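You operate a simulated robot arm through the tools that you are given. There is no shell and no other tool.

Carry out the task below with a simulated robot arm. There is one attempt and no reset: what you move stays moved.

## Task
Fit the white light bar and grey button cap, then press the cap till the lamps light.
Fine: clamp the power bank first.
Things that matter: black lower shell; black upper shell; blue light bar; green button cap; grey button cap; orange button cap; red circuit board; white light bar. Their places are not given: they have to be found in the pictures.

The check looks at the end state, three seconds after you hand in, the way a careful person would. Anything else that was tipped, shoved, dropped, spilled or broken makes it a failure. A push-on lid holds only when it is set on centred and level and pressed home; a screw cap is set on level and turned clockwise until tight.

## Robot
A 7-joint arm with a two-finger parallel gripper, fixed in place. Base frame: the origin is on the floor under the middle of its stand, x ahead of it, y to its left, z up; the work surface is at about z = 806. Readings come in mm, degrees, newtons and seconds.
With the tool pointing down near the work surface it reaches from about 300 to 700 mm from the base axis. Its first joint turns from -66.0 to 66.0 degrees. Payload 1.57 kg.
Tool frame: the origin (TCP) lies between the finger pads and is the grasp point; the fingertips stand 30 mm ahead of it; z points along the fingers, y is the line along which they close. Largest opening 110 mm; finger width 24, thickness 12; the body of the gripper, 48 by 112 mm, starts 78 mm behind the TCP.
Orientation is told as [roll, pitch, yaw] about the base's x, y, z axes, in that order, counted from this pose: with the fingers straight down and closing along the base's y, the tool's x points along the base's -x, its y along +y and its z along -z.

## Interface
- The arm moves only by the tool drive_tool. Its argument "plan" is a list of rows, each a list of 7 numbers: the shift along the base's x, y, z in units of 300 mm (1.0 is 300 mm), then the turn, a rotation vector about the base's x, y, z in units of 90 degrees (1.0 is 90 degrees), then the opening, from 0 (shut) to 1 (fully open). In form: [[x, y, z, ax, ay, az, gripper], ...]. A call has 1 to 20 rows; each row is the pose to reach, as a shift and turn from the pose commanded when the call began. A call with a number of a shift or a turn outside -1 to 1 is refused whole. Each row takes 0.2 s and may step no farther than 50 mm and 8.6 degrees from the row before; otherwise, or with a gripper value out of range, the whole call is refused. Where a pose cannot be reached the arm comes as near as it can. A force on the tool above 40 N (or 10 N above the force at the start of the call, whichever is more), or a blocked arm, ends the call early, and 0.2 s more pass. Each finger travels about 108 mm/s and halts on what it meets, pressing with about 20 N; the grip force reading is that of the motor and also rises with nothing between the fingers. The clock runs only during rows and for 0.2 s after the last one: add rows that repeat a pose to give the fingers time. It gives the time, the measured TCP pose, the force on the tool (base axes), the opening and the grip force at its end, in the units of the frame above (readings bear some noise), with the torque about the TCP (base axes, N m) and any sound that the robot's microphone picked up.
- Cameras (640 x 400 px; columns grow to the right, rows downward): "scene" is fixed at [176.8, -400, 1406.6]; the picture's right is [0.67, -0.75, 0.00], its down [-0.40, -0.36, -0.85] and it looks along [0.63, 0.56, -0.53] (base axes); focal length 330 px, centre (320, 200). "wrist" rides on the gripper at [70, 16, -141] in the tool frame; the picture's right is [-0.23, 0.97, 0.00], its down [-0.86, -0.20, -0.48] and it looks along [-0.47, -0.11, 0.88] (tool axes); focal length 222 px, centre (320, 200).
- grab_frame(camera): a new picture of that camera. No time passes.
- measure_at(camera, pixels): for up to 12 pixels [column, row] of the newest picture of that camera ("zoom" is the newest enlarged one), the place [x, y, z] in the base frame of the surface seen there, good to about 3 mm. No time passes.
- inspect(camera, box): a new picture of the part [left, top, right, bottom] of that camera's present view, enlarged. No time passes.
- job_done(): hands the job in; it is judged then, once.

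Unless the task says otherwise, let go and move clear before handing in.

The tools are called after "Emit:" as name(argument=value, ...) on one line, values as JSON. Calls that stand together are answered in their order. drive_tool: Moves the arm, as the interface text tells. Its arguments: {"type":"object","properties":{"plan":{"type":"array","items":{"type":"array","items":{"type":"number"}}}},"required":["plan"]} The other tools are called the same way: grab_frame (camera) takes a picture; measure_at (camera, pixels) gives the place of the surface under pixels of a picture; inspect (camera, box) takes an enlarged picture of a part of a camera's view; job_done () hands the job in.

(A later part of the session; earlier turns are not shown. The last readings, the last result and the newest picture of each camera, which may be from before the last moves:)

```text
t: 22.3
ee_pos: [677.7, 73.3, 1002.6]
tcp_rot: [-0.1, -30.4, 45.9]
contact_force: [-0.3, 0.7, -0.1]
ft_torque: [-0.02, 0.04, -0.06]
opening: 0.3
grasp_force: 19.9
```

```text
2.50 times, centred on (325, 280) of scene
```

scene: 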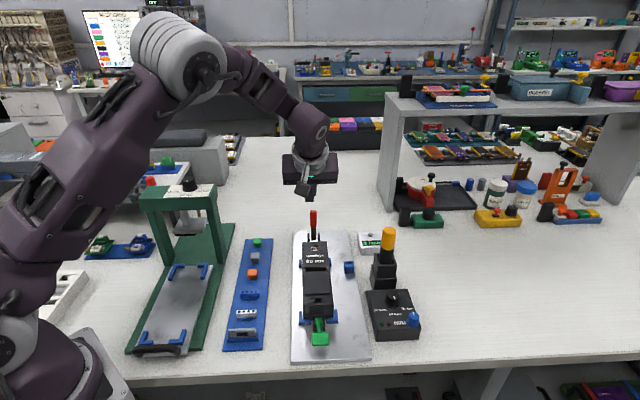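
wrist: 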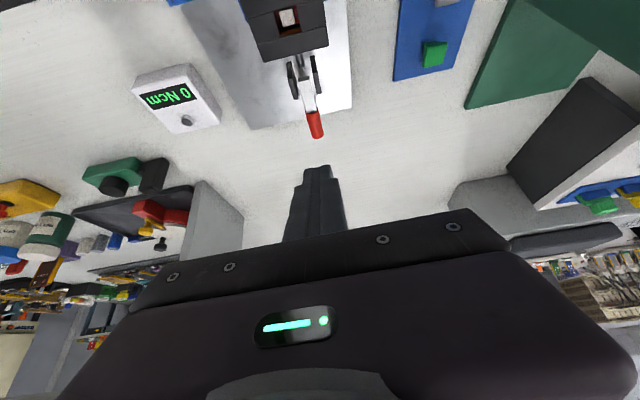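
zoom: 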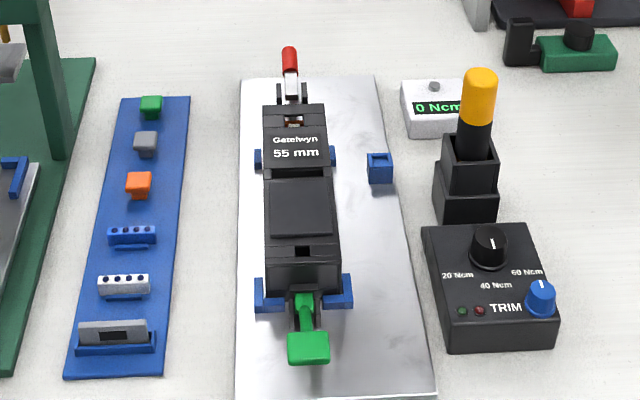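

The lever stays level and the clamp is thrown. Next I'll straighten the tool, open the fingers and go above the white light bar near (426,37), looking at the clamp plate from the side on the way.

Emit:
drive_tool(plan=[[-0.05, -0.05, 0.0, -0.062, 0.06, 0, 0], [-0.1, -0.05, 0.0, -0.124, 0.12, 0, 0], [-0.15, -0.05, 0, -0.186, 0.18, 0, 0], [-0.2, -0.05, 0, -0.243, 0.2345, 0, 0], [-0.2, -0.05, 0, -0.243, 0.2345, 0, 0]])

Emit:
drive_tool(plan=[[0, 0.05, 0, 0, 0, -0.09, 0], [0, 0.1, 0, 0, 0, -0.18, 0], [0, 0.15, 0, 0, 0, -0.27, 0], [0, 0.2, 0, 0, 0, -0.36, 0], [0, 0.22, 0, 0, 0, -0.45, 0], [0, 0.22, 0, 0, 0, -0.54, 0], [0, 0.22, 0, 0, 0, -0.63, 0], [0, 0.22, 0, 0, 0, -0.72, 0], [0, 0.22, 0, 0, 0, -0.81, 0], [0, 0.22, 0, 0, 0, -0.9, 0], [0, 0.22, 0, 0, 0, -0.98, 0], [0, 0.22, 0, 0, 0, -1.0, 0.0], [0, 0.22, 0, 0, 0, -1.0, 0]])

Emit:
grab_frame(camera="wrist")

Emit:
inspect(camera="wrist", box=[200, 80, 440, 230])

```text
t: 23.5
ee_pos: [616.5, 58.3, 1001.9]
tcp_rot: [-0.2, 0.2, 46.0]
contact_force: [1.2, 1.0, 0.4]
ft_torque: [0.0, -0.02, -0.02]
opening: 0.0
grasp_force: 20.1
```

```text
t: 26.3
ee_pos: [618.7, 123.4, 1002.7]
tcp_rot: [-0.2, -0.1, -44.1]
contact_force: [0.4, 0.3, -0.1]
ft_torque: [-0.01, 0.01, -0.01]
opening: 0.1
grasp_force: 19.8
```

```text
taken
```

wrist: 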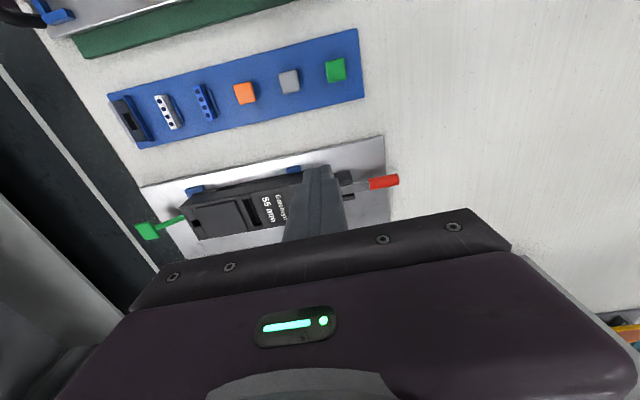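

```text
2.67 times, centred on (320, 155) of wrist
```

zoom: 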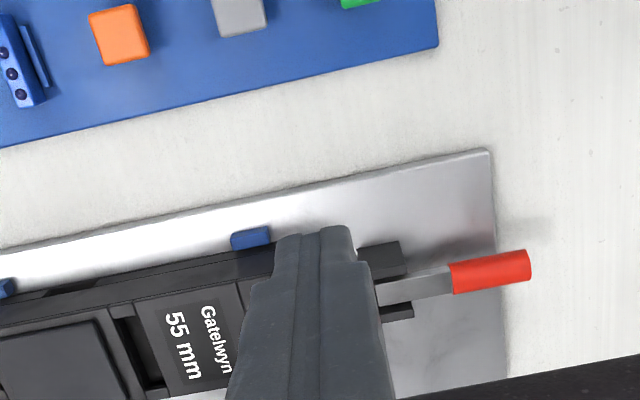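

The closed fingers hide the plate from here, so I'll open them and look again.

Emit:
drive_tool(plan=[[0, 0, 0, 0, 0, 0, 0.5], [0, 0, 0, 0, 0, 0, 1], [0, 0, 0, 0, 0, 0, 1]])

Emit:
grab_frame(camera="wrist")

Emit:
inspect(camera="wrist", box=[260, 130, 400, 230])

```text
t: 27.1
ee_pos: [617.8, 123.5, 1002.1]
tcp_rot: [-0.2, 0.0, -44.1]
contact_force: [0.4, -0.7, 0.5]
ft_torque: [0.0, 0.01, 0.01]
opening: 109.8
grasp_force: 0.1
```

```text
taken
```

wrist: 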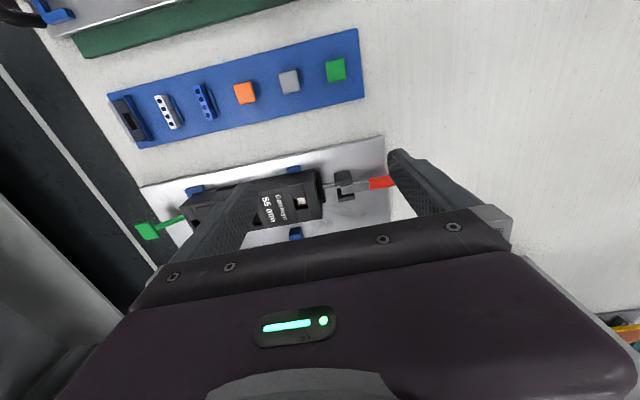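

```text
4.00 times, centred on (330, 180) of wrist
```

zoom: 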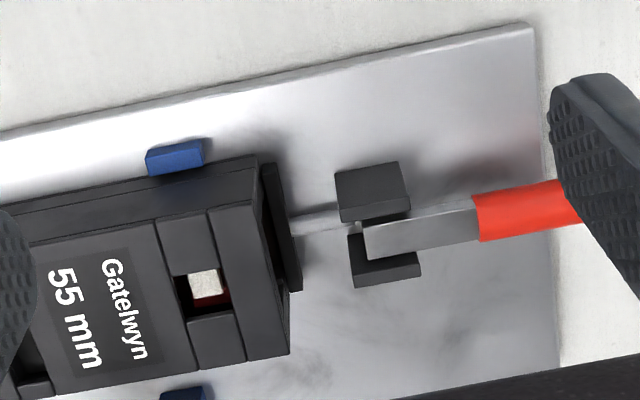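

The clamp plate is now flat against the bank end (zoom 285,230), so the bank is clamped. I'll go over the white light bar.

Emit:
drive_tool(plan=[[-0.11, -0.05, 0, 0, 0, 0, 1], [-0.22, -0.1, 0, 0, 0, 0, 1], [-0.33, -0.15, -0.05, 0, 0, 0, 1], [-0.44, -0.2, -0.1, 0, 0, 0, 1], [-0.55, -0.25, -0.18, 0, 0, 0, 1], [-0.638, -0.287, -0.273, 0, 0, 0, 1], [-0.638, -0.287, -0.273, 0, 0, 0, 1]])

Emit:
grab_frame(camera="wrist")

Emit:
inspect(camera="wrist", box=[260, 120, 380, 200])

```text
t: 28.7
ee_pos: [428.0, 36.9, 919.9]
tcp_rot: [-0.1, -0.1, -44.0]
contact_force: [0.0, -0.1, 0.6]
ft_torque: [-0.04, -0.01, -0.02]
opening: 110.3
grasp_force: 0.0
```

```text
taken
```

wrist: 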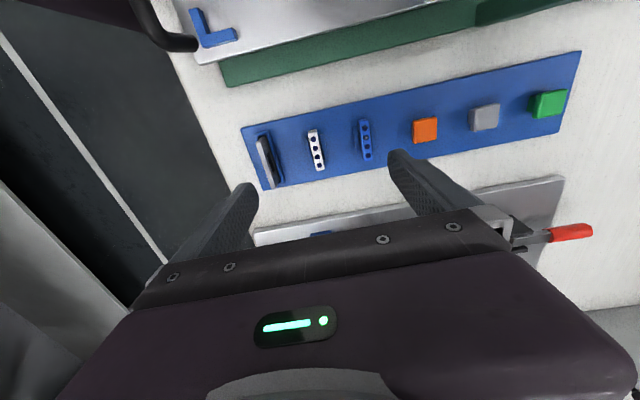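

```text
5.00 times, centred on (320, 160) of wrist
```

zoom: 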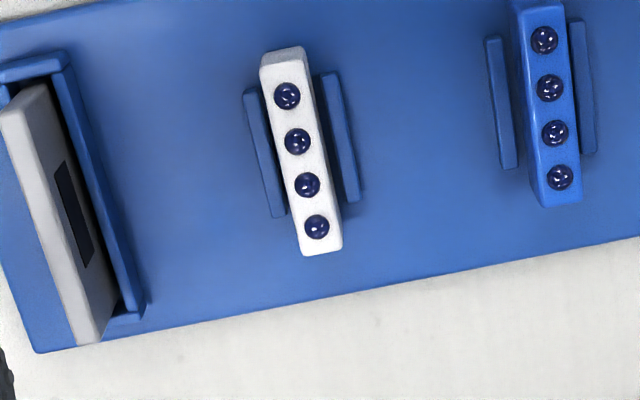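

The white bar sits between two low rails with its lamps up, centred near zoom (302,160). I'll measure the bar, the rails and the tray surface.

Emit:
measure_at(camera="zoom", pixels=[[292, 118], [302, 162], [312, 205], [282, 75], [322, 243], [275, 55], [262, 150], [345, 140], [400, 150], [220, 150], [268, 190], [310, 270]])

Emit:
inspect(camera="wrist", box=[295, 125, 345, 175])

```text
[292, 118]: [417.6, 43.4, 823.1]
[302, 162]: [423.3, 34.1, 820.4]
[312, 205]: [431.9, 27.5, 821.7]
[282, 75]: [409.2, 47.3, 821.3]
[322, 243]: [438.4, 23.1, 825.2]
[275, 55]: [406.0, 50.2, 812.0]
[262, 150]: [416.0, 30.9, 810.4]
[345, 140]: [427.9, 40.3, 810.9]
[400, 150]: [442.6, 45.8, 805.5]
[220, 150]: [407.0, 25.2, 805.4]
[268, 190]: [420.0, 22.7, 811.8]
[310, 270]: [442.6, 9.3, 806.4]
```

```text
8.00 times, centred on (320, 150) of wrist
```

zoom: 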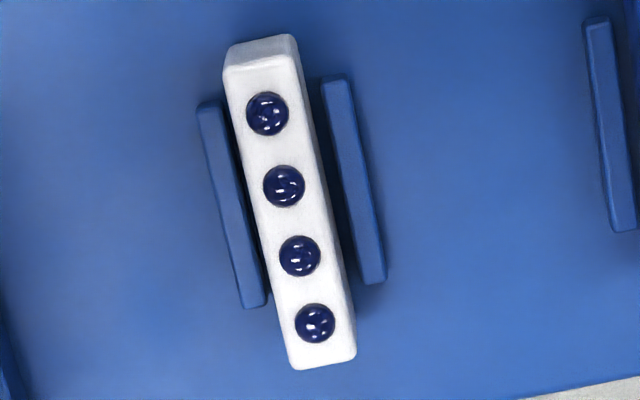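

By ray geometry the bar centre is at about (424.5, 35.1), aligned with the tool to within 1°. Its top is at z≈822 and the rails top out near 811. I'll narrow the fingers, centre and descend partway to re-check.

Emit:
drive_tool(plan=[[-0.0117, -0.006, 0, 0, 0, 0, 0.36], [-0.0117, -0.006, -0.08, 0, 0, 0, 0.36], [-0.0117, -0.006, -0.16, 0, 0, 0, 0.36], [-0.0117, -0.006, -0.16, 0, 0, 0, 0.36]])

Emit:
grab_frame(camera="wrist")

Emit:
inspect(camera="wrist", box=[260, 130, 380, 230])

```text
t: 29.7
ee_pos: [423.6, 34.5, 872.5]
tcp_rot: [-0.2, 0.0, -44.0]
contact_force: [-0.6, -0.7, -0.2]
ft_torque: [0.04, -0.04, -0.01]
opening: 39.9
grasp_force: 0.2
```

```text
taken
```

wrist: 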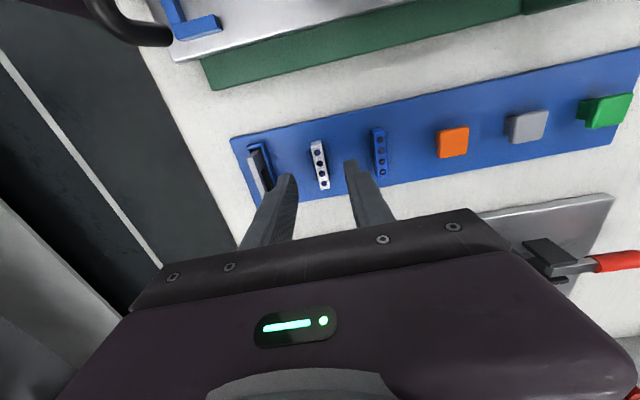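

```text
4.00 times, centred on (320, 180) of wrist
```

zoom: 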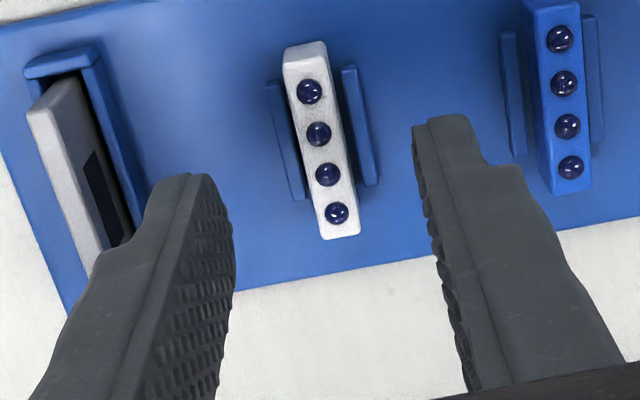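

The bar is centred between the fingers to within 1 mm. I'll descend to TCP z≈846, keeping the tips above the rails, and close on it.

Emit:
drive_tool(plan=[[0.0014, 0.0014, -0.045, 0, 0, 0, 0.36], [0.0014, 0.0014, -0.089, 0, 0, 0, 0.36], [0.0014, 0.0014, -0.089, 0, 0, 0, 0.2], [0.0014, 0.0014, -0.089, 0, 0, 0, 0.08], [0.0014, 0.0014, -0.089, 0, 0, 0, 0.04], [0.0014, 0.0014, -0.089, 0, 0, 0, 0.0], [0.0014, 0.0014, -0.089, 0, 0, 0, 0.0]])

Emit:
inspect(camera="wrist", box=[260, 130, 380, 230])

Emit:
inspect(camera="scene", box=[200, 270, 300, 350])

```text
t: 31.3
ee_pos: [423.6, 36.6, 845.9]
tcp_rot: [-0.3, 0.0, -44.0]
contact_force: [0.6, 0.0, 0.2]
ft_torque: [0.02, -0.03, -0.01]
opening: 8.4
grasp_force: 19.9
```

```text
4.00 times, centred on (320, 180) of wrist
```

zoom: 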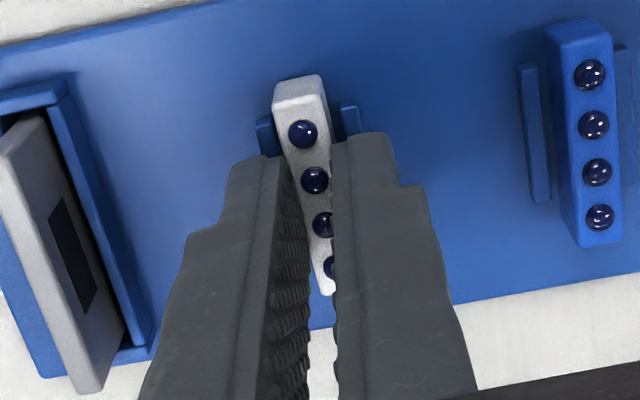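

```text
5.00 times, centred on (250, 310) of scene
```

zoom: 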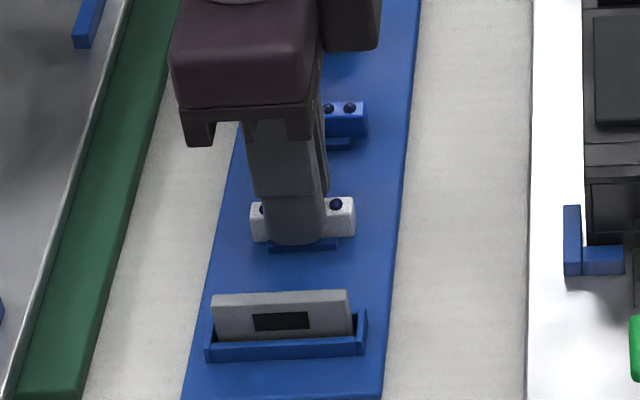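

The fingers stopped at 8.4 mm with 20 N, so the bar is held. I'll lift it straight up and check.

Emit:
drive_tool(plan=[[0, 0, 0.04, 0, 0, 0, 0], [0, 0, 0.1, 0, 0, 0, 0], [0, 0, 0.2, 0, 0, 0, 0], [0, 0, 0.3, 0, 0, 0, 0], [0, 0, 0.3, 0, 0, 0, 0]])

Emit:
grab_frame(camera="wrist")

Emit:
inspect(camera="wrist", box=[290, 150, 350, 200])

Emit:
inspect(camera="scene", box=[190, 230, 290, 350])

```text
t: 32.5
ee_pos: [423.9, 35.7, 936.3]
tcp_rot: [-0.2, 0.0, -44.0]
contact_force: [1.2, -0.1, -0.3]
ft_torque: [-0.04, -0.01, 0.03]
opening: 8.1
grasp_force: 19.4
```

```text
taken
```

wrist: 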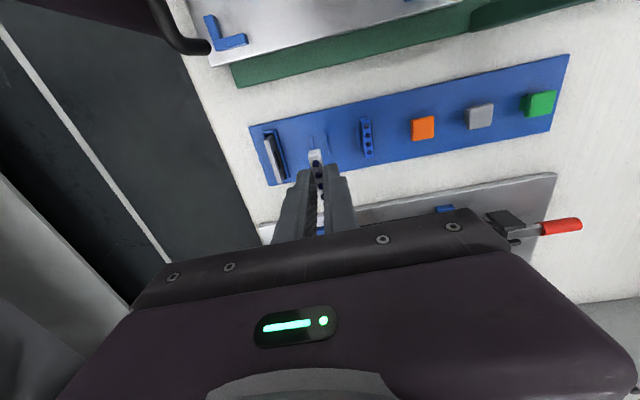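

```text
8.00 times, centred on (320, 175) of wrist
```

zoom: 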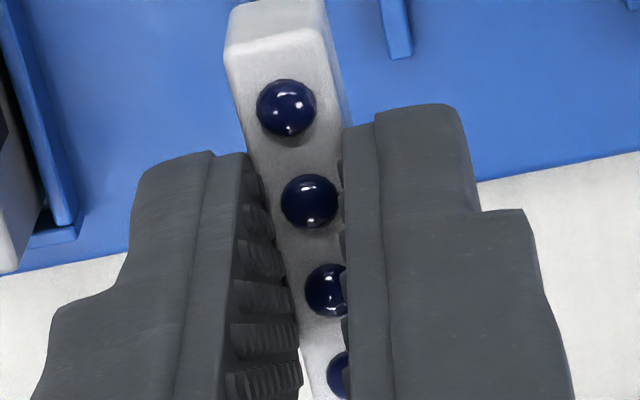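

```text
3.33 times, centred on (240, 290) of scene
```

zoom: 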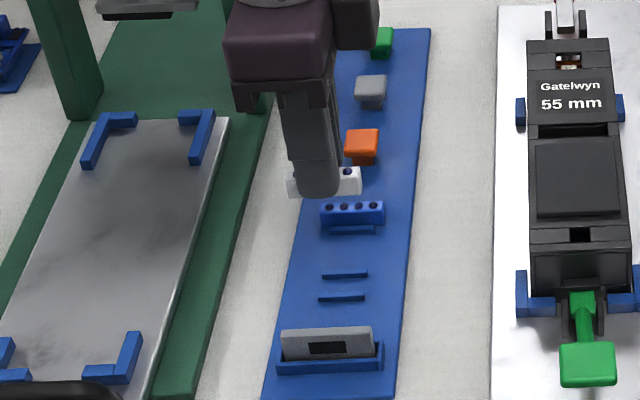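

The bar is held level and centred in the fingers. I'll carry it over the bank, offset so the camera can see the slot past the fingers.

Emit:
drive_tool(plan=[[0.1, -0.04, 0.05, 0, 0, 0, 0], [0.22, -0.09, 0.05, 0, 0, 0, 0], [0.34, -0.14, 0.05, 0, 0, 0, 0], [0.46, -0.19, 0.05, 0, 0, 0, 0], [0.58, -0.24, 0.05, 0, 0, 0, 0], [0.66, -0.27, 0.05, 0, 0, 0, 0], [0.66, -0.27, 0.05, 0, 0, 0, 0]])

Emit:
grab_frame(camera="wrist")

Emit:
inspect(camera="wrist", box=[250, 80, 410, 200])

```text
t: 34.1
ee_pos: [620.2, -46.2, 950.1]
tcp_rot: [-0.2, -0.1, -44.0]
contact_force: [-0.2, 1.1, -0.9]
ft_torque: [-0.01, 0.04, 0.0]
opening: 8.3
grasp_force: 19.9
```

```text
taken
```

wrist: 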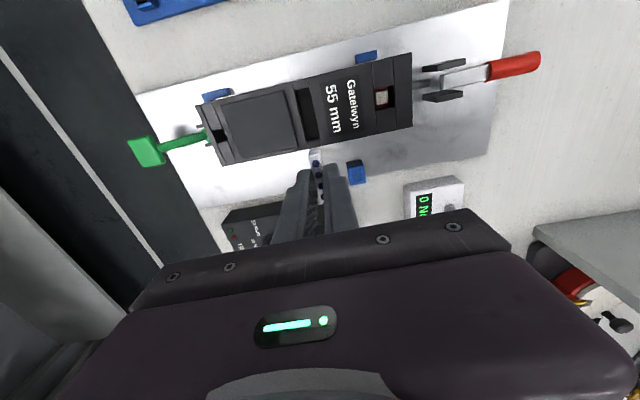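

```text
3.33 times, centred on (330, 140) of wrist
```

zoom: 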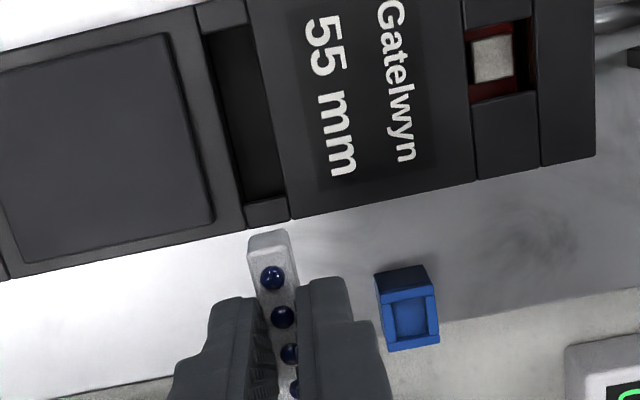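

The slot and the button hole are both clearly visible. I'll enlarge each to get precise edges and depths.

Emit:
inspect(camera="wrist", box=[275, 80, 355, 160])

Emit:
measure_at(camera="zoom", pixels=[[130, 80], [145, 200], [165, 290], [190, 120], [200, 200], [220, 290], [235, 345], [190, 40], [280, 150], [300, 300], [80, 200], [50, 300]])

Emit:
inspect(camera="wrist", box=[355, 70, 415, 130])

Emit:
measure_at(camera="zoom", pixels=[[200, 180], [280, 110], [310, 260], [350, 150], [280, 290], [150, 200], [420, 200], [250, 60], [260, 180], [310, 200]])

```text
5.00 times, centred on (315, 120) of wrist
```

zoom: 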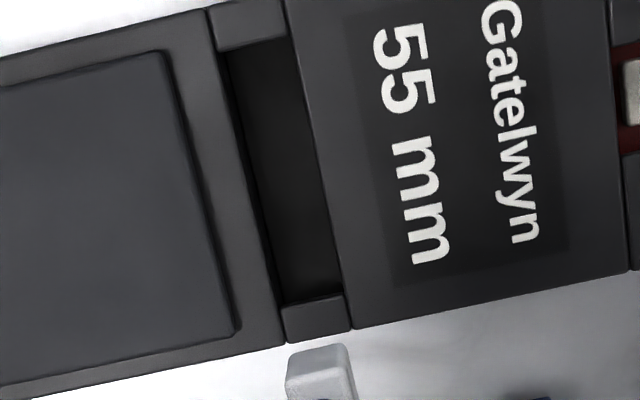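

```text
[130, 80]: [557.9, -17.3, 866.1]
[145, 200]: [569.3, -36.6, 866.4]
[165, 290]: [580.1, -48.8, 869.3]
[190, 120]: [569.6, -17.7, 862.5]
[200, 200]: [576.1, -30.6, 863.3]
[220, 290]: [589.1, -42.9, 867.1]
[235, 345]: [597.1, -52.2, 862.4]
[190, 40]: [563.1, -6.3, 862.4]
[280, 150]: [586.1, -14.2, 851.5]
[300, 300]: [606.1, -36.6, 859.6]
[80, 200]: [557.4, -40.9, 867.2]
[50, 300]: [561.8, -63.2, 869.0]
```

```text
6.67 times, centred on (385, 100) of wrist
```

zoom: 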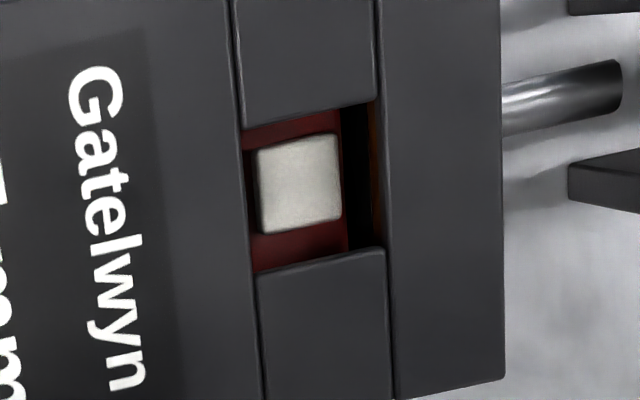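

```text
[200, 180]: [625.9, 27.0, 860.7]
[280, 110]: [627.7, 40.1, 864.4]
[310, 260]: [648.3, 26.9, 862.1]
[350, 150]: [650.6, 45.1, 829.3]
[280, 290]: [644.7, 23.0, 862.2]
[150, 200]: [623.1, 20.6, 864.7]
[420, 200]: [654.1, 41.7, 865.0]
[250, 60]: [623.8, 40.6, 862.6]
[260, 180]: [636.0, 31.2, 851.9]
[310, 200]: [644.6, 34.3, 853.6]
```

By ray geometry the slot opening looks larger than the bar, so I'll look into the slot at higher magnification for an inner seat.

Emit:
inspect(camera="wrist", box=[290, 82, 326, 112])

Emit:
inspect(camera="wrist", box=[295, 112, 331, 148])

Emit:
inspect(camera="scene", box=[300, 250, 340, 280])

```text
13.33 times, centred on (308, 97) of wrist
```

zoom: 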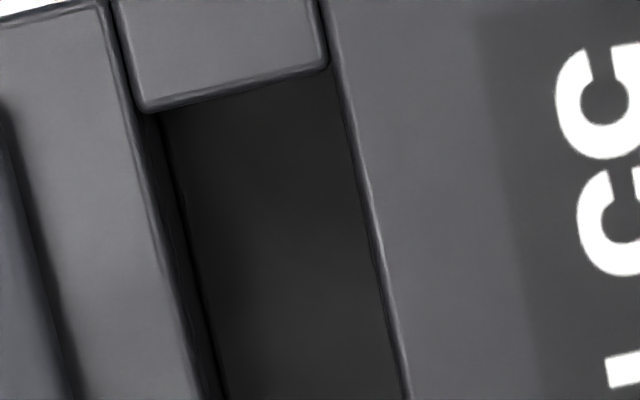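

```text
11.11 times, centred on (313, 130) of wrist
```

zoom: 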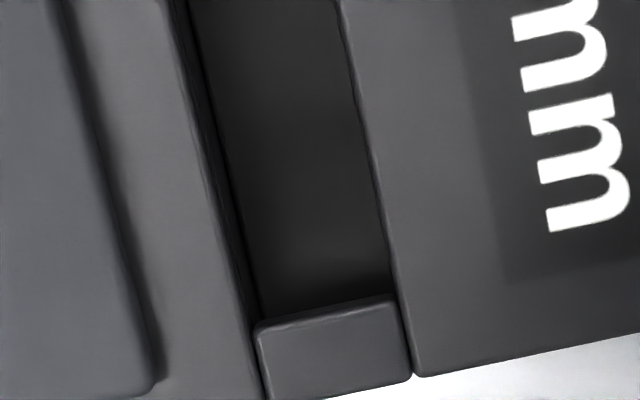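

```text
13.33 times, centred on (320, 265) of scene
```

zoom: 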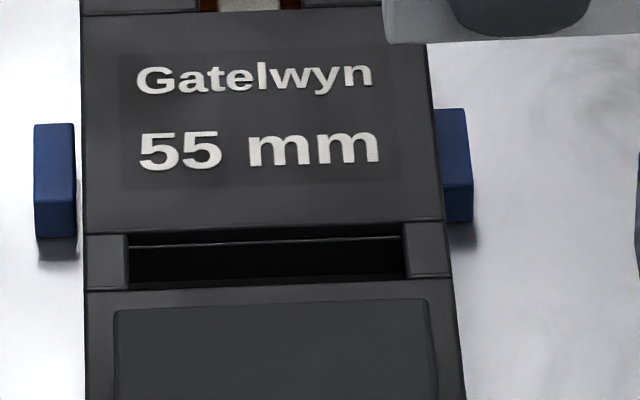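

The slot opening works out at about 47 × 13.5 mm, roomier than the bar's visible top. I'll check the held bar's full shape from the scene camera.

Emit:
grab_frame(camera="scene")

Emit:
inspect(camera="scene", box=[310, 225, 370, 265])

```text
taken
```

scene: 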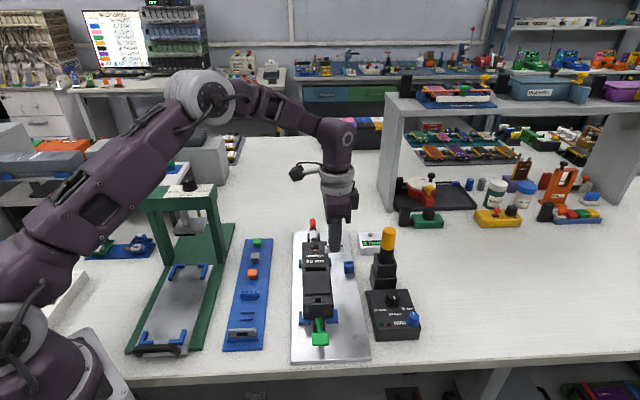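

```text
10.00 times, centred on (340, 245) of scene
```

zoom: 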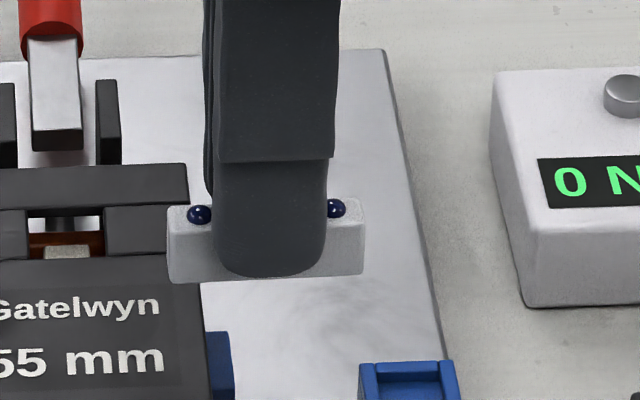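

The held bar is a plain block about 42 mm long, and the slot is parallel to it within 0.3° with its centre at about (588.9, -19.2). I'll move over the slot and come down to just above the surface.

Emit:
drive_tool(plan=[[-0.053, 0.0455, 0, 0, 0, 0, 0], [-0.105, 0.091, 0, 0, 0, 0, 0], [-0.105, 0.091, -0.06, 0, 0, 0, 0], [-0.105, 0.091, -0.1, 0, 0, 0, 0], [-0.105, 0.091, -0.1, 0, 0, 0, 0]])

Emit:
grab_frame(camera="wrist")

Emit:
inspect(camera="wrist", box=[270, 120, 370, 220])

Emit:
inspect(camera="scene", box=[285, 235, 345, 285])

```text
t: 35.3
ee_pos: [590.7, -17.5, 919.8]
tcp_rot: [-0.3, -0.1, -44.0]
contact_force: [0.1, -0.1, 0.3]
ft_torque: [-0.01, 0.02, 0.02]
opening: 8.3
grasp_force: 19.8
```

```text
taken
```

wrist: 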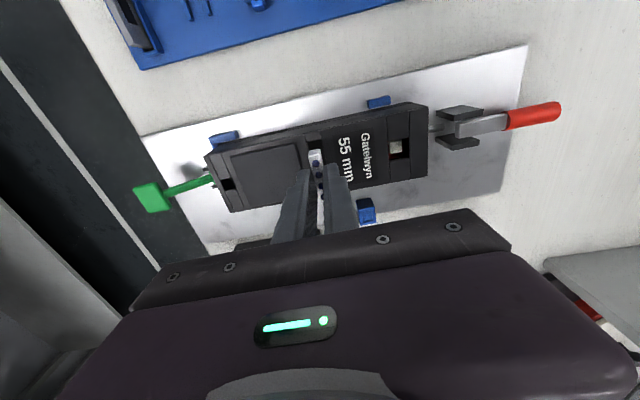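

```text
4.00 times, centred on (320, 170) of wrist
```

zoom: 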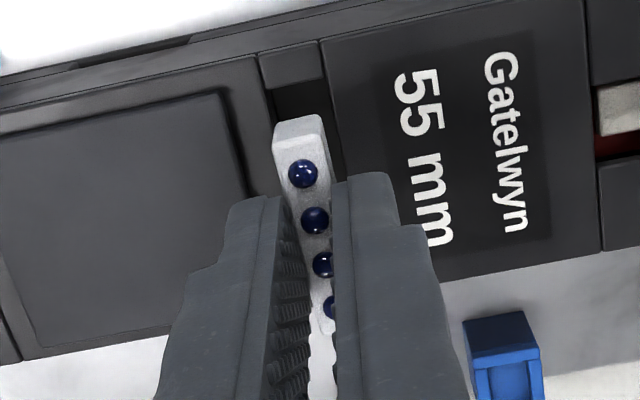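

```text
8.00 times, centred on (315, 260) of scene
```

zoom: 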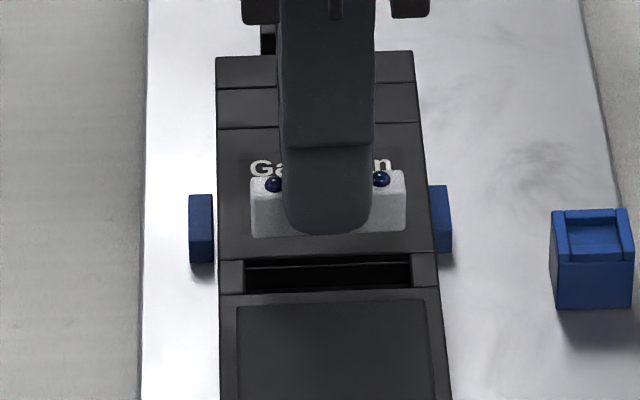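

The slot edges sit at ±6.5 mm about the tool axis and the bar is centred within 0.5 mm. The pad edge is about 16 mm to one side, so I'll bias 1.3 mm toward the label so the finger clears the pad. Then I'll lower the bar into the slot.

Emit:
drive_tool(plan=[[0.003, 0.0031, -0.03, 0, 0, 0, 0], [0.003, 0.0031, -0.05, 0, 0, 0, 0], [0.003, 0.0031, -0.065, 0, 0, 0, 0], [0.003, 0.0031, -0.075, 0, 0, 0, 0], [0.003, 0.0031, -0.075, 0, 0, 0, 0]])

Emit:
inspect(camera="wrist", box=[270, 120, 370, 220])

Emit:
inspect(camera="scene", box=[285, 235, 345, 285])

```text
t: 36.5
ee_pos: [592.3, -17.2, 898.4]
tcp_rot: [0.0, -0.1, -44.0]
contact_force: [0.4, -0.8, 15.9]
ft_torque: [-0.01, -0.08, 0.0]
opening: 8.4
grasp_force: 20.4
```

```text
4.00 times, centred on (320, 170) of wrist
```

zoom: 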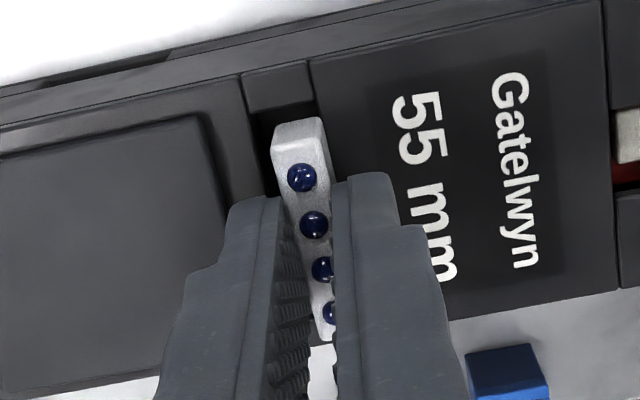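

```text
8.00 times, centred on (315, 260) of scene
```

zoom: 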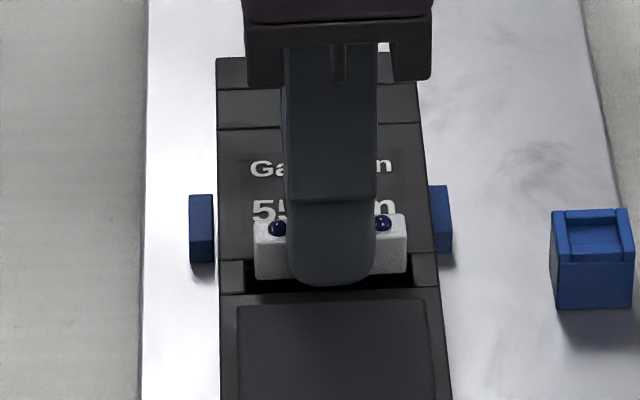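

The contact force of 16 N and the picture show the bar sitting about 2 mm off toward the label side, catching the slot edge. I'll lift slightly, shift back 1.2 mm and lower again.

Emit:
drive_tool(plan=[[0, 0, 0.02, 0, 0, 0, 0], [-0.0052, -0.0006, 0.03, 0, 0, 0, 0], [-0.0052, -0.0006, 0.03, 0, 0, 0, 0]])

Emit:
inspect(camera="wrist", box=[280, 130, 350, 200])

```text
t: 37.3
ee_pos: [590.0, -16.0, 907.4]
tcp_rot: [-0.2, 0.0, -44.0]
contact_force: [-0.6, 0.0, -0.1]
ft_torque: [-0.01, 0.03, -0.01]
opening: 8.4
grasp_force: 20.3
```

```text
5.71 times, centred on (315, 165) of wrist
```

zoom: 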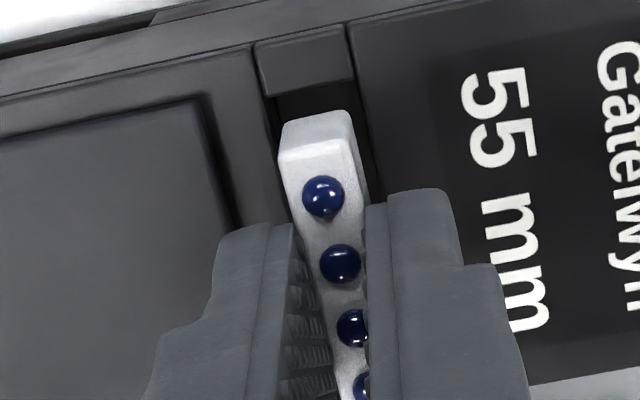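

The bar now has 2–3 mm of clearance on both sides of the slot. I'll lower again with small steps.

Emit:
drive_tool(plan=[[0.001, 0.001, -0.012, 0, 0, 0, 0], [0.001, 0.001, -0.022, 0, 0, 0, 0], [0.001, 0.001, -0.03, 0, 0, 0, 0], [0.001, 0.001, -0.035, 0, 0, 0, 0]])

Emit:
inspect(camera="wrist", box=[280, 130, 350, 200])

Emit:
inspect(camera="scene", box=[295, 245, 340, 280])

```text
t: 38.3
ee_pos: [589.9, -16.8, 896.7]
tcp_rot: [-0.1, -0.1, -44.0]
contact_force: [-0.9, 0.6, 0.2]
ft_torque: [-0.01, -0.02, -0.01]
opening: 8.5
grasp_force: 19.9
```

```text
5.71 times, centred on (315, 165) of wrist
```

zoom: 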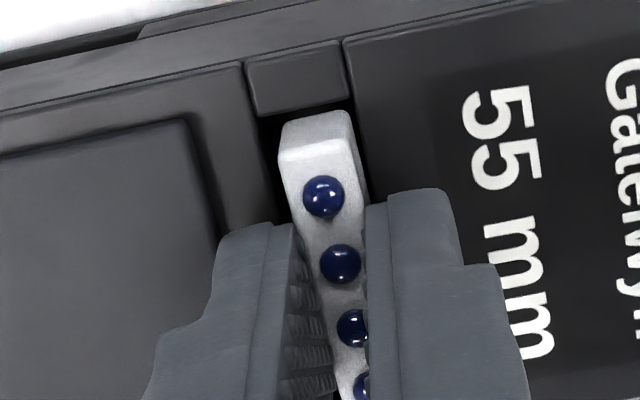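

```text
11.43 times, centred on (318, 262) of scene
```

zoom: 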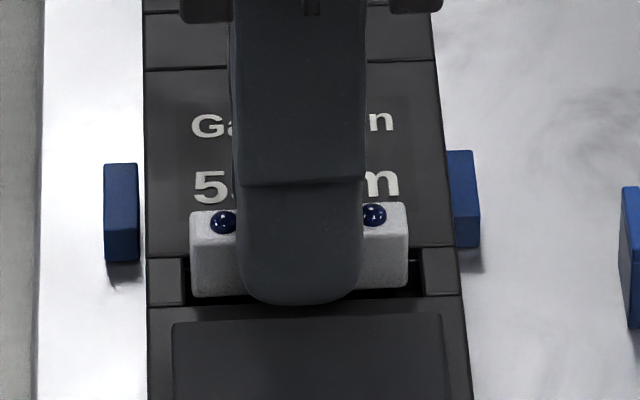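

There is no contact force now, and the bar's lower edge has entered the slot. I'll continue down slowly.

Emit:
drive_tool(plan=[[0, 0, -0.005, 0, 0, 0, 0], [0, 0, -0.008, 0, 0, 0, 0], [0, 0, -0.011, 0, 0, 0, 0]])

Emit:
inspect(camera="wrist", box=[280, 130, 350, 200])

Emit:
inspect(camera="scene", box=[295, 245, 340, 280])

```text
t: 39.1
ee_pos: [589.6, -14.8, 893.9]
tcp_rot: [-0.2, 0.0, -44.0]
contact_force: [-0.6, 0.4, -0.4]
ft_torque: [-0.05, -0.03, -0.01]
opening: 8.2
grasp_force: 19.6
```

```text
5.71 times, centred on (315, 165) of wrist
```

zoom: 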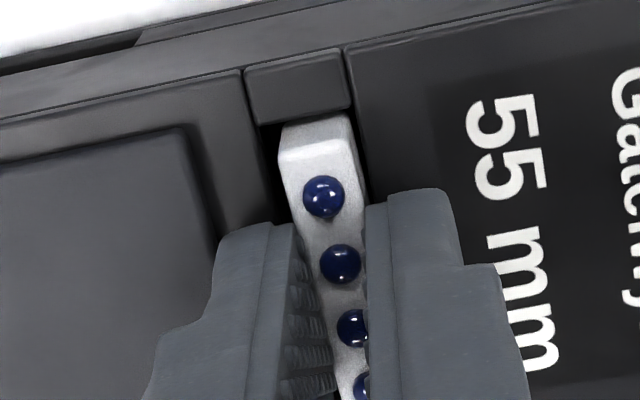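

```text
11.43 times, centred on (318, 262) of scene
```

zoom: 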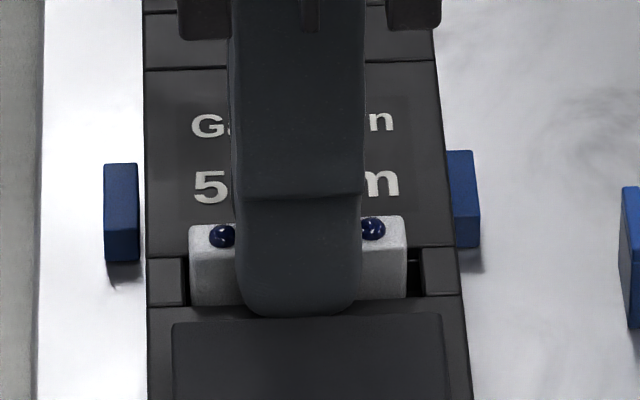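

The bar is about 8 mm down in the slot with no side force. I'll nudge 1.5 mm toward the label so the finger can open clear of the pad, then release just enough to let the bar drop home.

Emit:
drive_tool(plan=[[0.0035, 0.0036, 0, 0, 0, 0, 0], [0.0035, 0.0036, 0, 0, 0, 0, 0.085], [0.0035, 0.0036, 0, 0, 0, 0, 0.095], [0.0035, 0.0036, 0, 0, 0, 0, 0.095]])

Emit:
inspect(camera="wrist", box=[280, 130, 350, 200])

Emit:
inspect(camera="scene", box=[295, 245, 340, 280])

```text
t: 40.1
ee_pos: [590.6, -15.2, 892.8]
tcp_rot: [-0.2, 0.0, -43.9]
contact_force: [-2.2, -0.6, -0.5]
ft_torque: [-0.02, 0.01, -0.07]
opening: 11.3
grasp_force: 0.7
```

```text
5.71 times, centred on (315, 165) of wrist
```

zoom: 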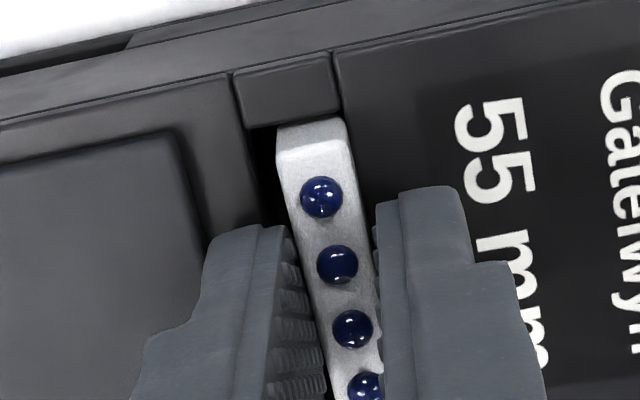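

```text
11.43 times, centred on (318, 262) of scene
```

zoom: 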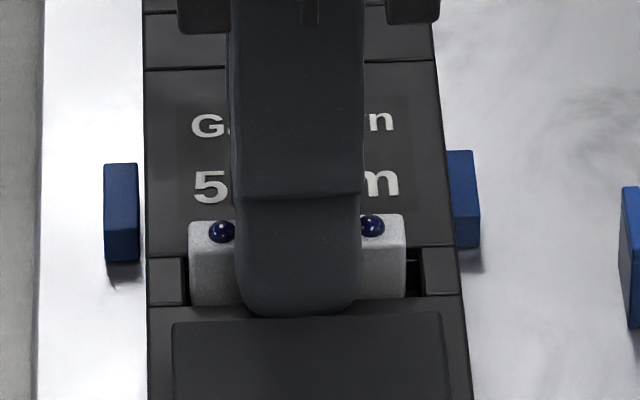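

The fingers are open to 11 mm and the bar hardly moved, so it is probably resting already. I'll raise the gripper straight up and look.

Emit:
drive_tool(plan=[[0, 0, 0.02, 0, 0, 0, 0.1], [0, 0, 0.06, 0, 0, 0, 0.12], [0, 0, 0.15, 0, 0, 0, 0.2], [0.04, -0.04, 0.2, 0, 0, 0, 0.2], [0.08, -0.08, 0.2, 0, 0, 0, 0.2], [0.08, -0.08, 0.2, 0, 0, 0, 0.2]])

Emit:
grab_frame(camera="wrist")

Emit:
inspect(camera="wrist", box=[275, 80, 355, 160])

Emit:
inspect(camera="scene", box=[295, 245, 340, 280])

```text
t: 41.5
ee_pos: [615.4, -39.3, 954.0]
tcp_rot: [-0.2, 0.0, -44.0]
contact_force: [0.0, -0.6, 0.0]
ft_torque: [0.0, 0.01, -0.02]
opening: 21.8
grasp_force: 0.0
```

```text
taken
```

wrist: 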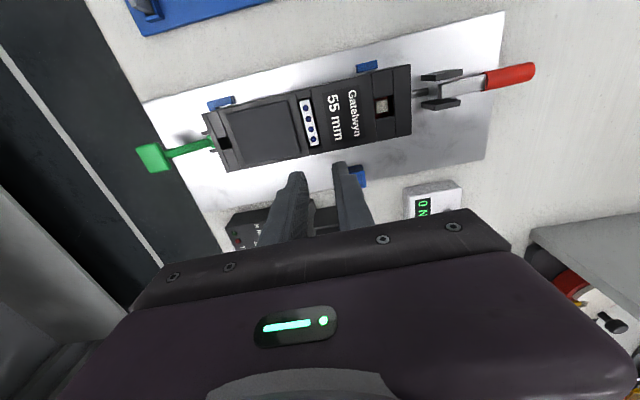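

```text
5.00 times, centred on (315, 120) of wrist
```

zoom: 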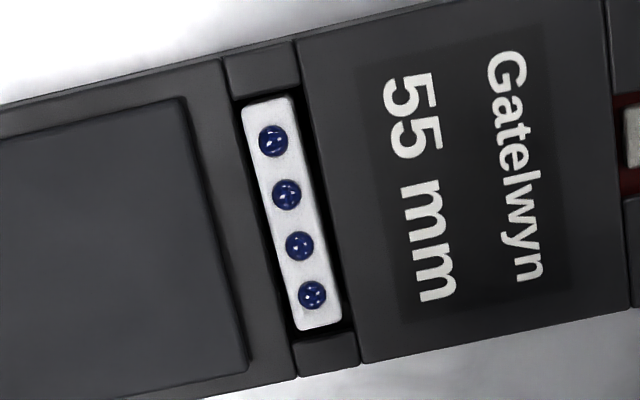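

```text
11.43 times, centred on (318, 262) of scene
```

zoom: 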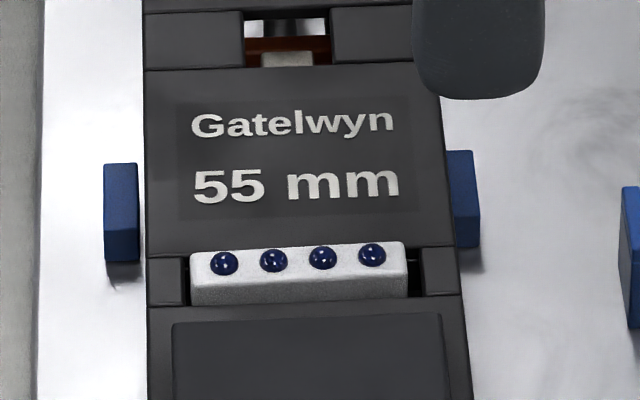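

The bar has dropped into the slot, lamps up. I'll measure its top at several points to see how level and how deep it sits.

Emit:
measure_at(camera="scene", pixels=[[311, 264], [318, 264], [325, 264], [331, 263], [315, 263], [322, 263]])

Emit:
inspect(camera="wrist", box=[295, 92, 335, 152])

Emit:
measure_at(camera="zoom", pixels=[[262, 75], [300, 155], [320, 218], [340, 282], [350, 345], [240, 130], [260, 250], [400, 250], [380, 150], [300, 40], [370, 370], [270, 110]])

```text
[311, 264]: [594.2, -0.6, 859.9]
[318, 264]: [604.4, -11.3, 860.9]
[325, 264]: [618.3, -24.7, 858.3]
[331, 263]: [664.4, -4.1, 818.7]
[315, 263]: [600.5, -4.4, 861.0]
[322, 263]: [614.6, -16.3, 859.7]
```

```text
6.67 times, centred on (315, 122) of wrist
```

zoom: 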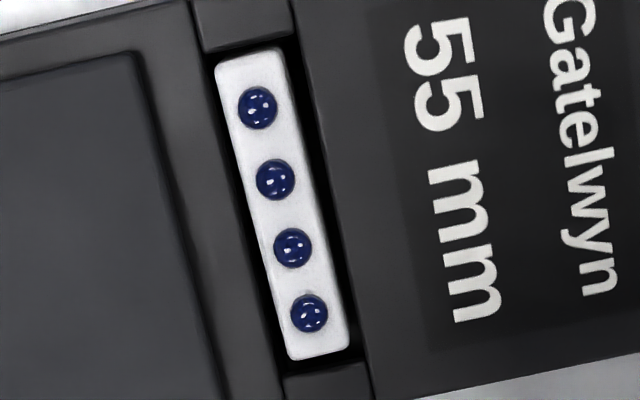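

```text
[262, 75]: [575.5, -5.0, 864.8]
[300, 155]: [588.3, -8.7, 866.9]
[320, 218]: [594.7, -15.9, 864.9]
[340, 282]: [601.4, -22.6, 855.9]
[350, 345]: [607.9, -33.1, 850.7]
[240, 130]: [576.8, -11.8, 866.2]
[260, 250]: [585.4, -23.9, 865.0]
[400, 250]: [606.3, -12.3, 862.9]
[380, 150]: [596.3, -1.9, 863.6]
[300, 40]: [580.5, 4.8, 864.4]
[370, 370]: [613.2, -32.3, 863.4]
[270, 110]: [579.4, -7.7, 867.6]
```

The bar top sits at z≈866.5, about 4 mm proud and level with the pad, and it is centred in the slot within about 0.6 mm. I'll close the fingers and press lightly on its middle to make sure it is home.

Emit:
drive_tool(plan=[[-0.0436, 0.0357, 0, 0, 0, 0, 0.1], [-0.0872, 0.0714, 0, 0, 0, 0, 0], [-0.0872, 0.0714, -0.08, 0, 0, 0, 0], [-0.0872, 0.0714, -0.16, 0, 0, 0, 0], [-0.0872, 0.0714, -0.17, 0, 0, 0, 0], [-0.0872, 0.0714, -0.176, 0, 0, 0, 0]])

Emit:
inspect(camera="wrist", box=[270, 120, 370, 220])

Emit:
inspect(camera="scene", box=[295, 245, 340, 280])

```text
t: 42.9
ee_pos: [588.8, -18.6, 900.1]
tcp_rot: [-0.2, 0.0, -44.0]
contact_force: [0.5, 0.1, 0.1]
ft_torque: [0.03, 0.02, -0.02]
opening: 0.0
grasp_force: 19.8
```

```text
4.00 times, centred on (320, 170) of wrist
```

zoom: 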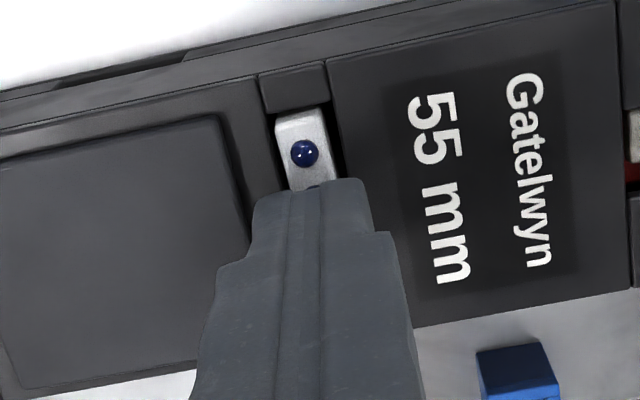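

```text
11.43 times, centred on (318, 262) of scene
```

zoom: 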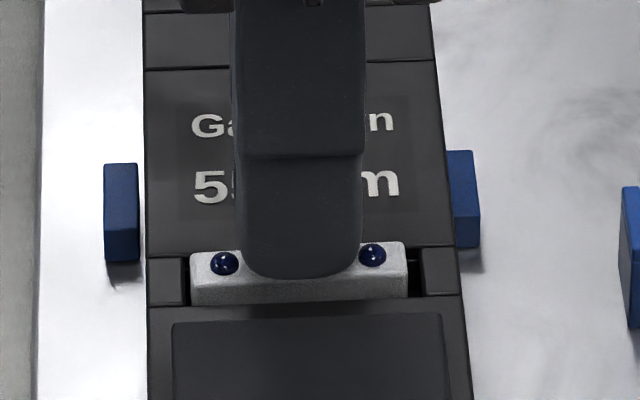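

The closed fingertips are just above the bar. I'll go down in sub-millimetre steps.

Emit:
drive_tool(plan=[[0, 0, -0.002, 0, 0, 0, 0], [0, 0, -0.004, 0, 0, 0, 0], [0, 0, -0.006, 0, 0, 0, 0], [0, 0, -0.008, 0, 0, 0, 0]])

```text
t: 43.9
ee_pos: [589.3, -17.6, 897.3]
tcp_rot: [-0.2, 0.0, -44.1]
contact_force: [-0.7, -1.1, -0.3]
ft_torque: [-0.01, -0.04, -0.01]
opening: 0.3
grasp_force: 19.9
```

Emit:
drive_tool(plan=[[0, 0, -0.002, 0, 0, 0, 0], [0, 0, -0.004, 0, 0, 0, 0], [0, 0, -0.006, 0, 0, 0, 0]])

```text
t: 44.7
ee_pos: [588.8, -17.9, 896.7]
tcp_rot: [-0.2, 0.0, -44.0]
contact_force: [-1.1, 0.8, 0.8]
ft_torque: [0.02, -0.02, -0.04]
opening: 0.2
grasp_force: 20.1
```

There is still no contact at tip height z≈866.5. I'll continue in the same small steps.

Emit:
drive_tool(plan=[[0, 0, -0.002, 0, 0, 0, 0], [0, 0, -0.004, 0, 0, 0, 0], [0, 0, -0.006, 0, 0, 0, 0]])

Emit:
inspect(camera="scene", box=[295, 245, 340, 280])

```text
t: 45.5
ee_pos: [588.8, -18.8, 895.9]
tcp_rot: [0.0, -0.1, -44.0]
contact_force: [-1.5, 0.5, 18.0]
ft_torque: [0.04, 0.01, -0.01]
opening: 0.0
grasp_force: 19.9
```

```text
11.43 times, centred on (318, 262) of scene
```

zoom: 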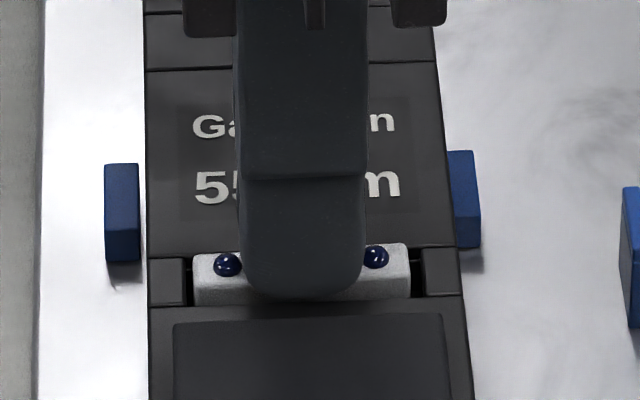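

At 18 N the bar doesn't move, so it is resting solidly on the slot floor. I'll lift away and check the press's exact outline before going for the grey cap next to it.

Emit:
drive_tool(plan=[[0, 0, 0.03, 0, 0, 0, 0], [0, 0, 0.12, 0, 0, 0, 0], [0, 0, 0.25, 0, 0, 0, 0], [0.03, 0.03, 0.35, 0, 0, 0, 0], [0.03, 0.03, 0.35, 0, 0, 0, 0]])

Emit:
grab_frame(camera="scene")

Emit:
inspect(camera="scene", box=[130, 175, 280, 275])

Emit:
measure_at(camera="zoom", pixels=[[370, 60], [372, 100], [370, 130], [372, 200], [350, 250], [340, 340], [365, 45], [330, 60], [345, 30], [260, 40], [375, 160], [320, 250]])

Emit:
inspect(camera="scene", box=[295, 245, 340, 280])

```text
t: 46.7
ee_pos: [596.5, -8.4, 999.8]
tcp_rot: [-0.1, 0.0, -44.1]
contact_force: [-0.1, 0.6, 0.0]
ft_torque: [-0.01, -0.01, 0.01]
opening: 0.2
grasp_force: 20.4
```

```text
taken
```

scene: 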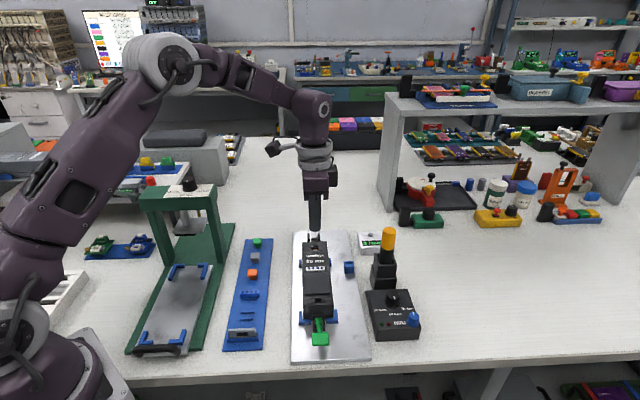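

```text
4.00 times, centred on (205, 225) of scene
```

zoom: 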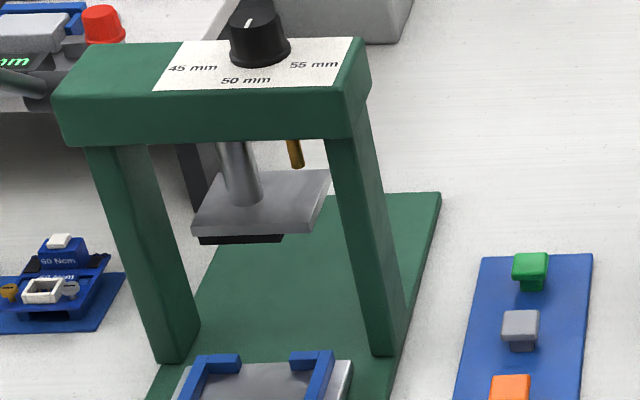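

```text
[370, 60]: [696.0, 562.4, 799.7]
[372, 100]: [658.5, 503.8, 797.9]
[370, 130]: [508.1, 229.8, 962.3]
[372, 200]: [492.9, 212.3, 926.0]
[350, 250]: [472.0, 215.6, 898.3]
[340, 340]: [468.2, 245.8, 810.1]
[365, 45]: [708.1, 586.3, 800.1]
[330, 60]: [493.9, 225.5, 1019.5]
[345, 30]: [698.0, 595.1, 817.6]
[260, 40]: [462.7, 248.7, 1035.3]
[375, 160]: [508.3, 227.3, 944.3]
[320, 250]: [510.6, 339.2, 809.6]
```

```text
11.43 times, centred on (318, 262) of scene
```

zoom: 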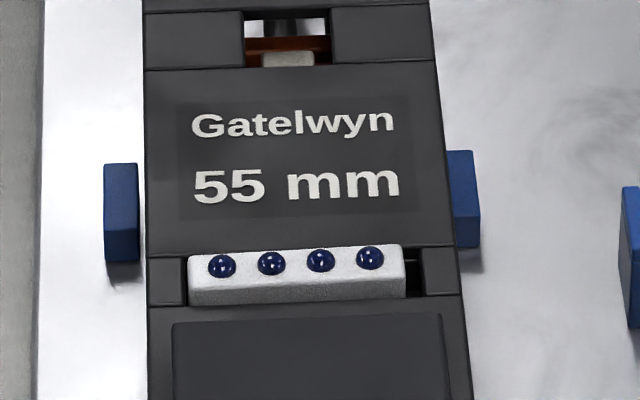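

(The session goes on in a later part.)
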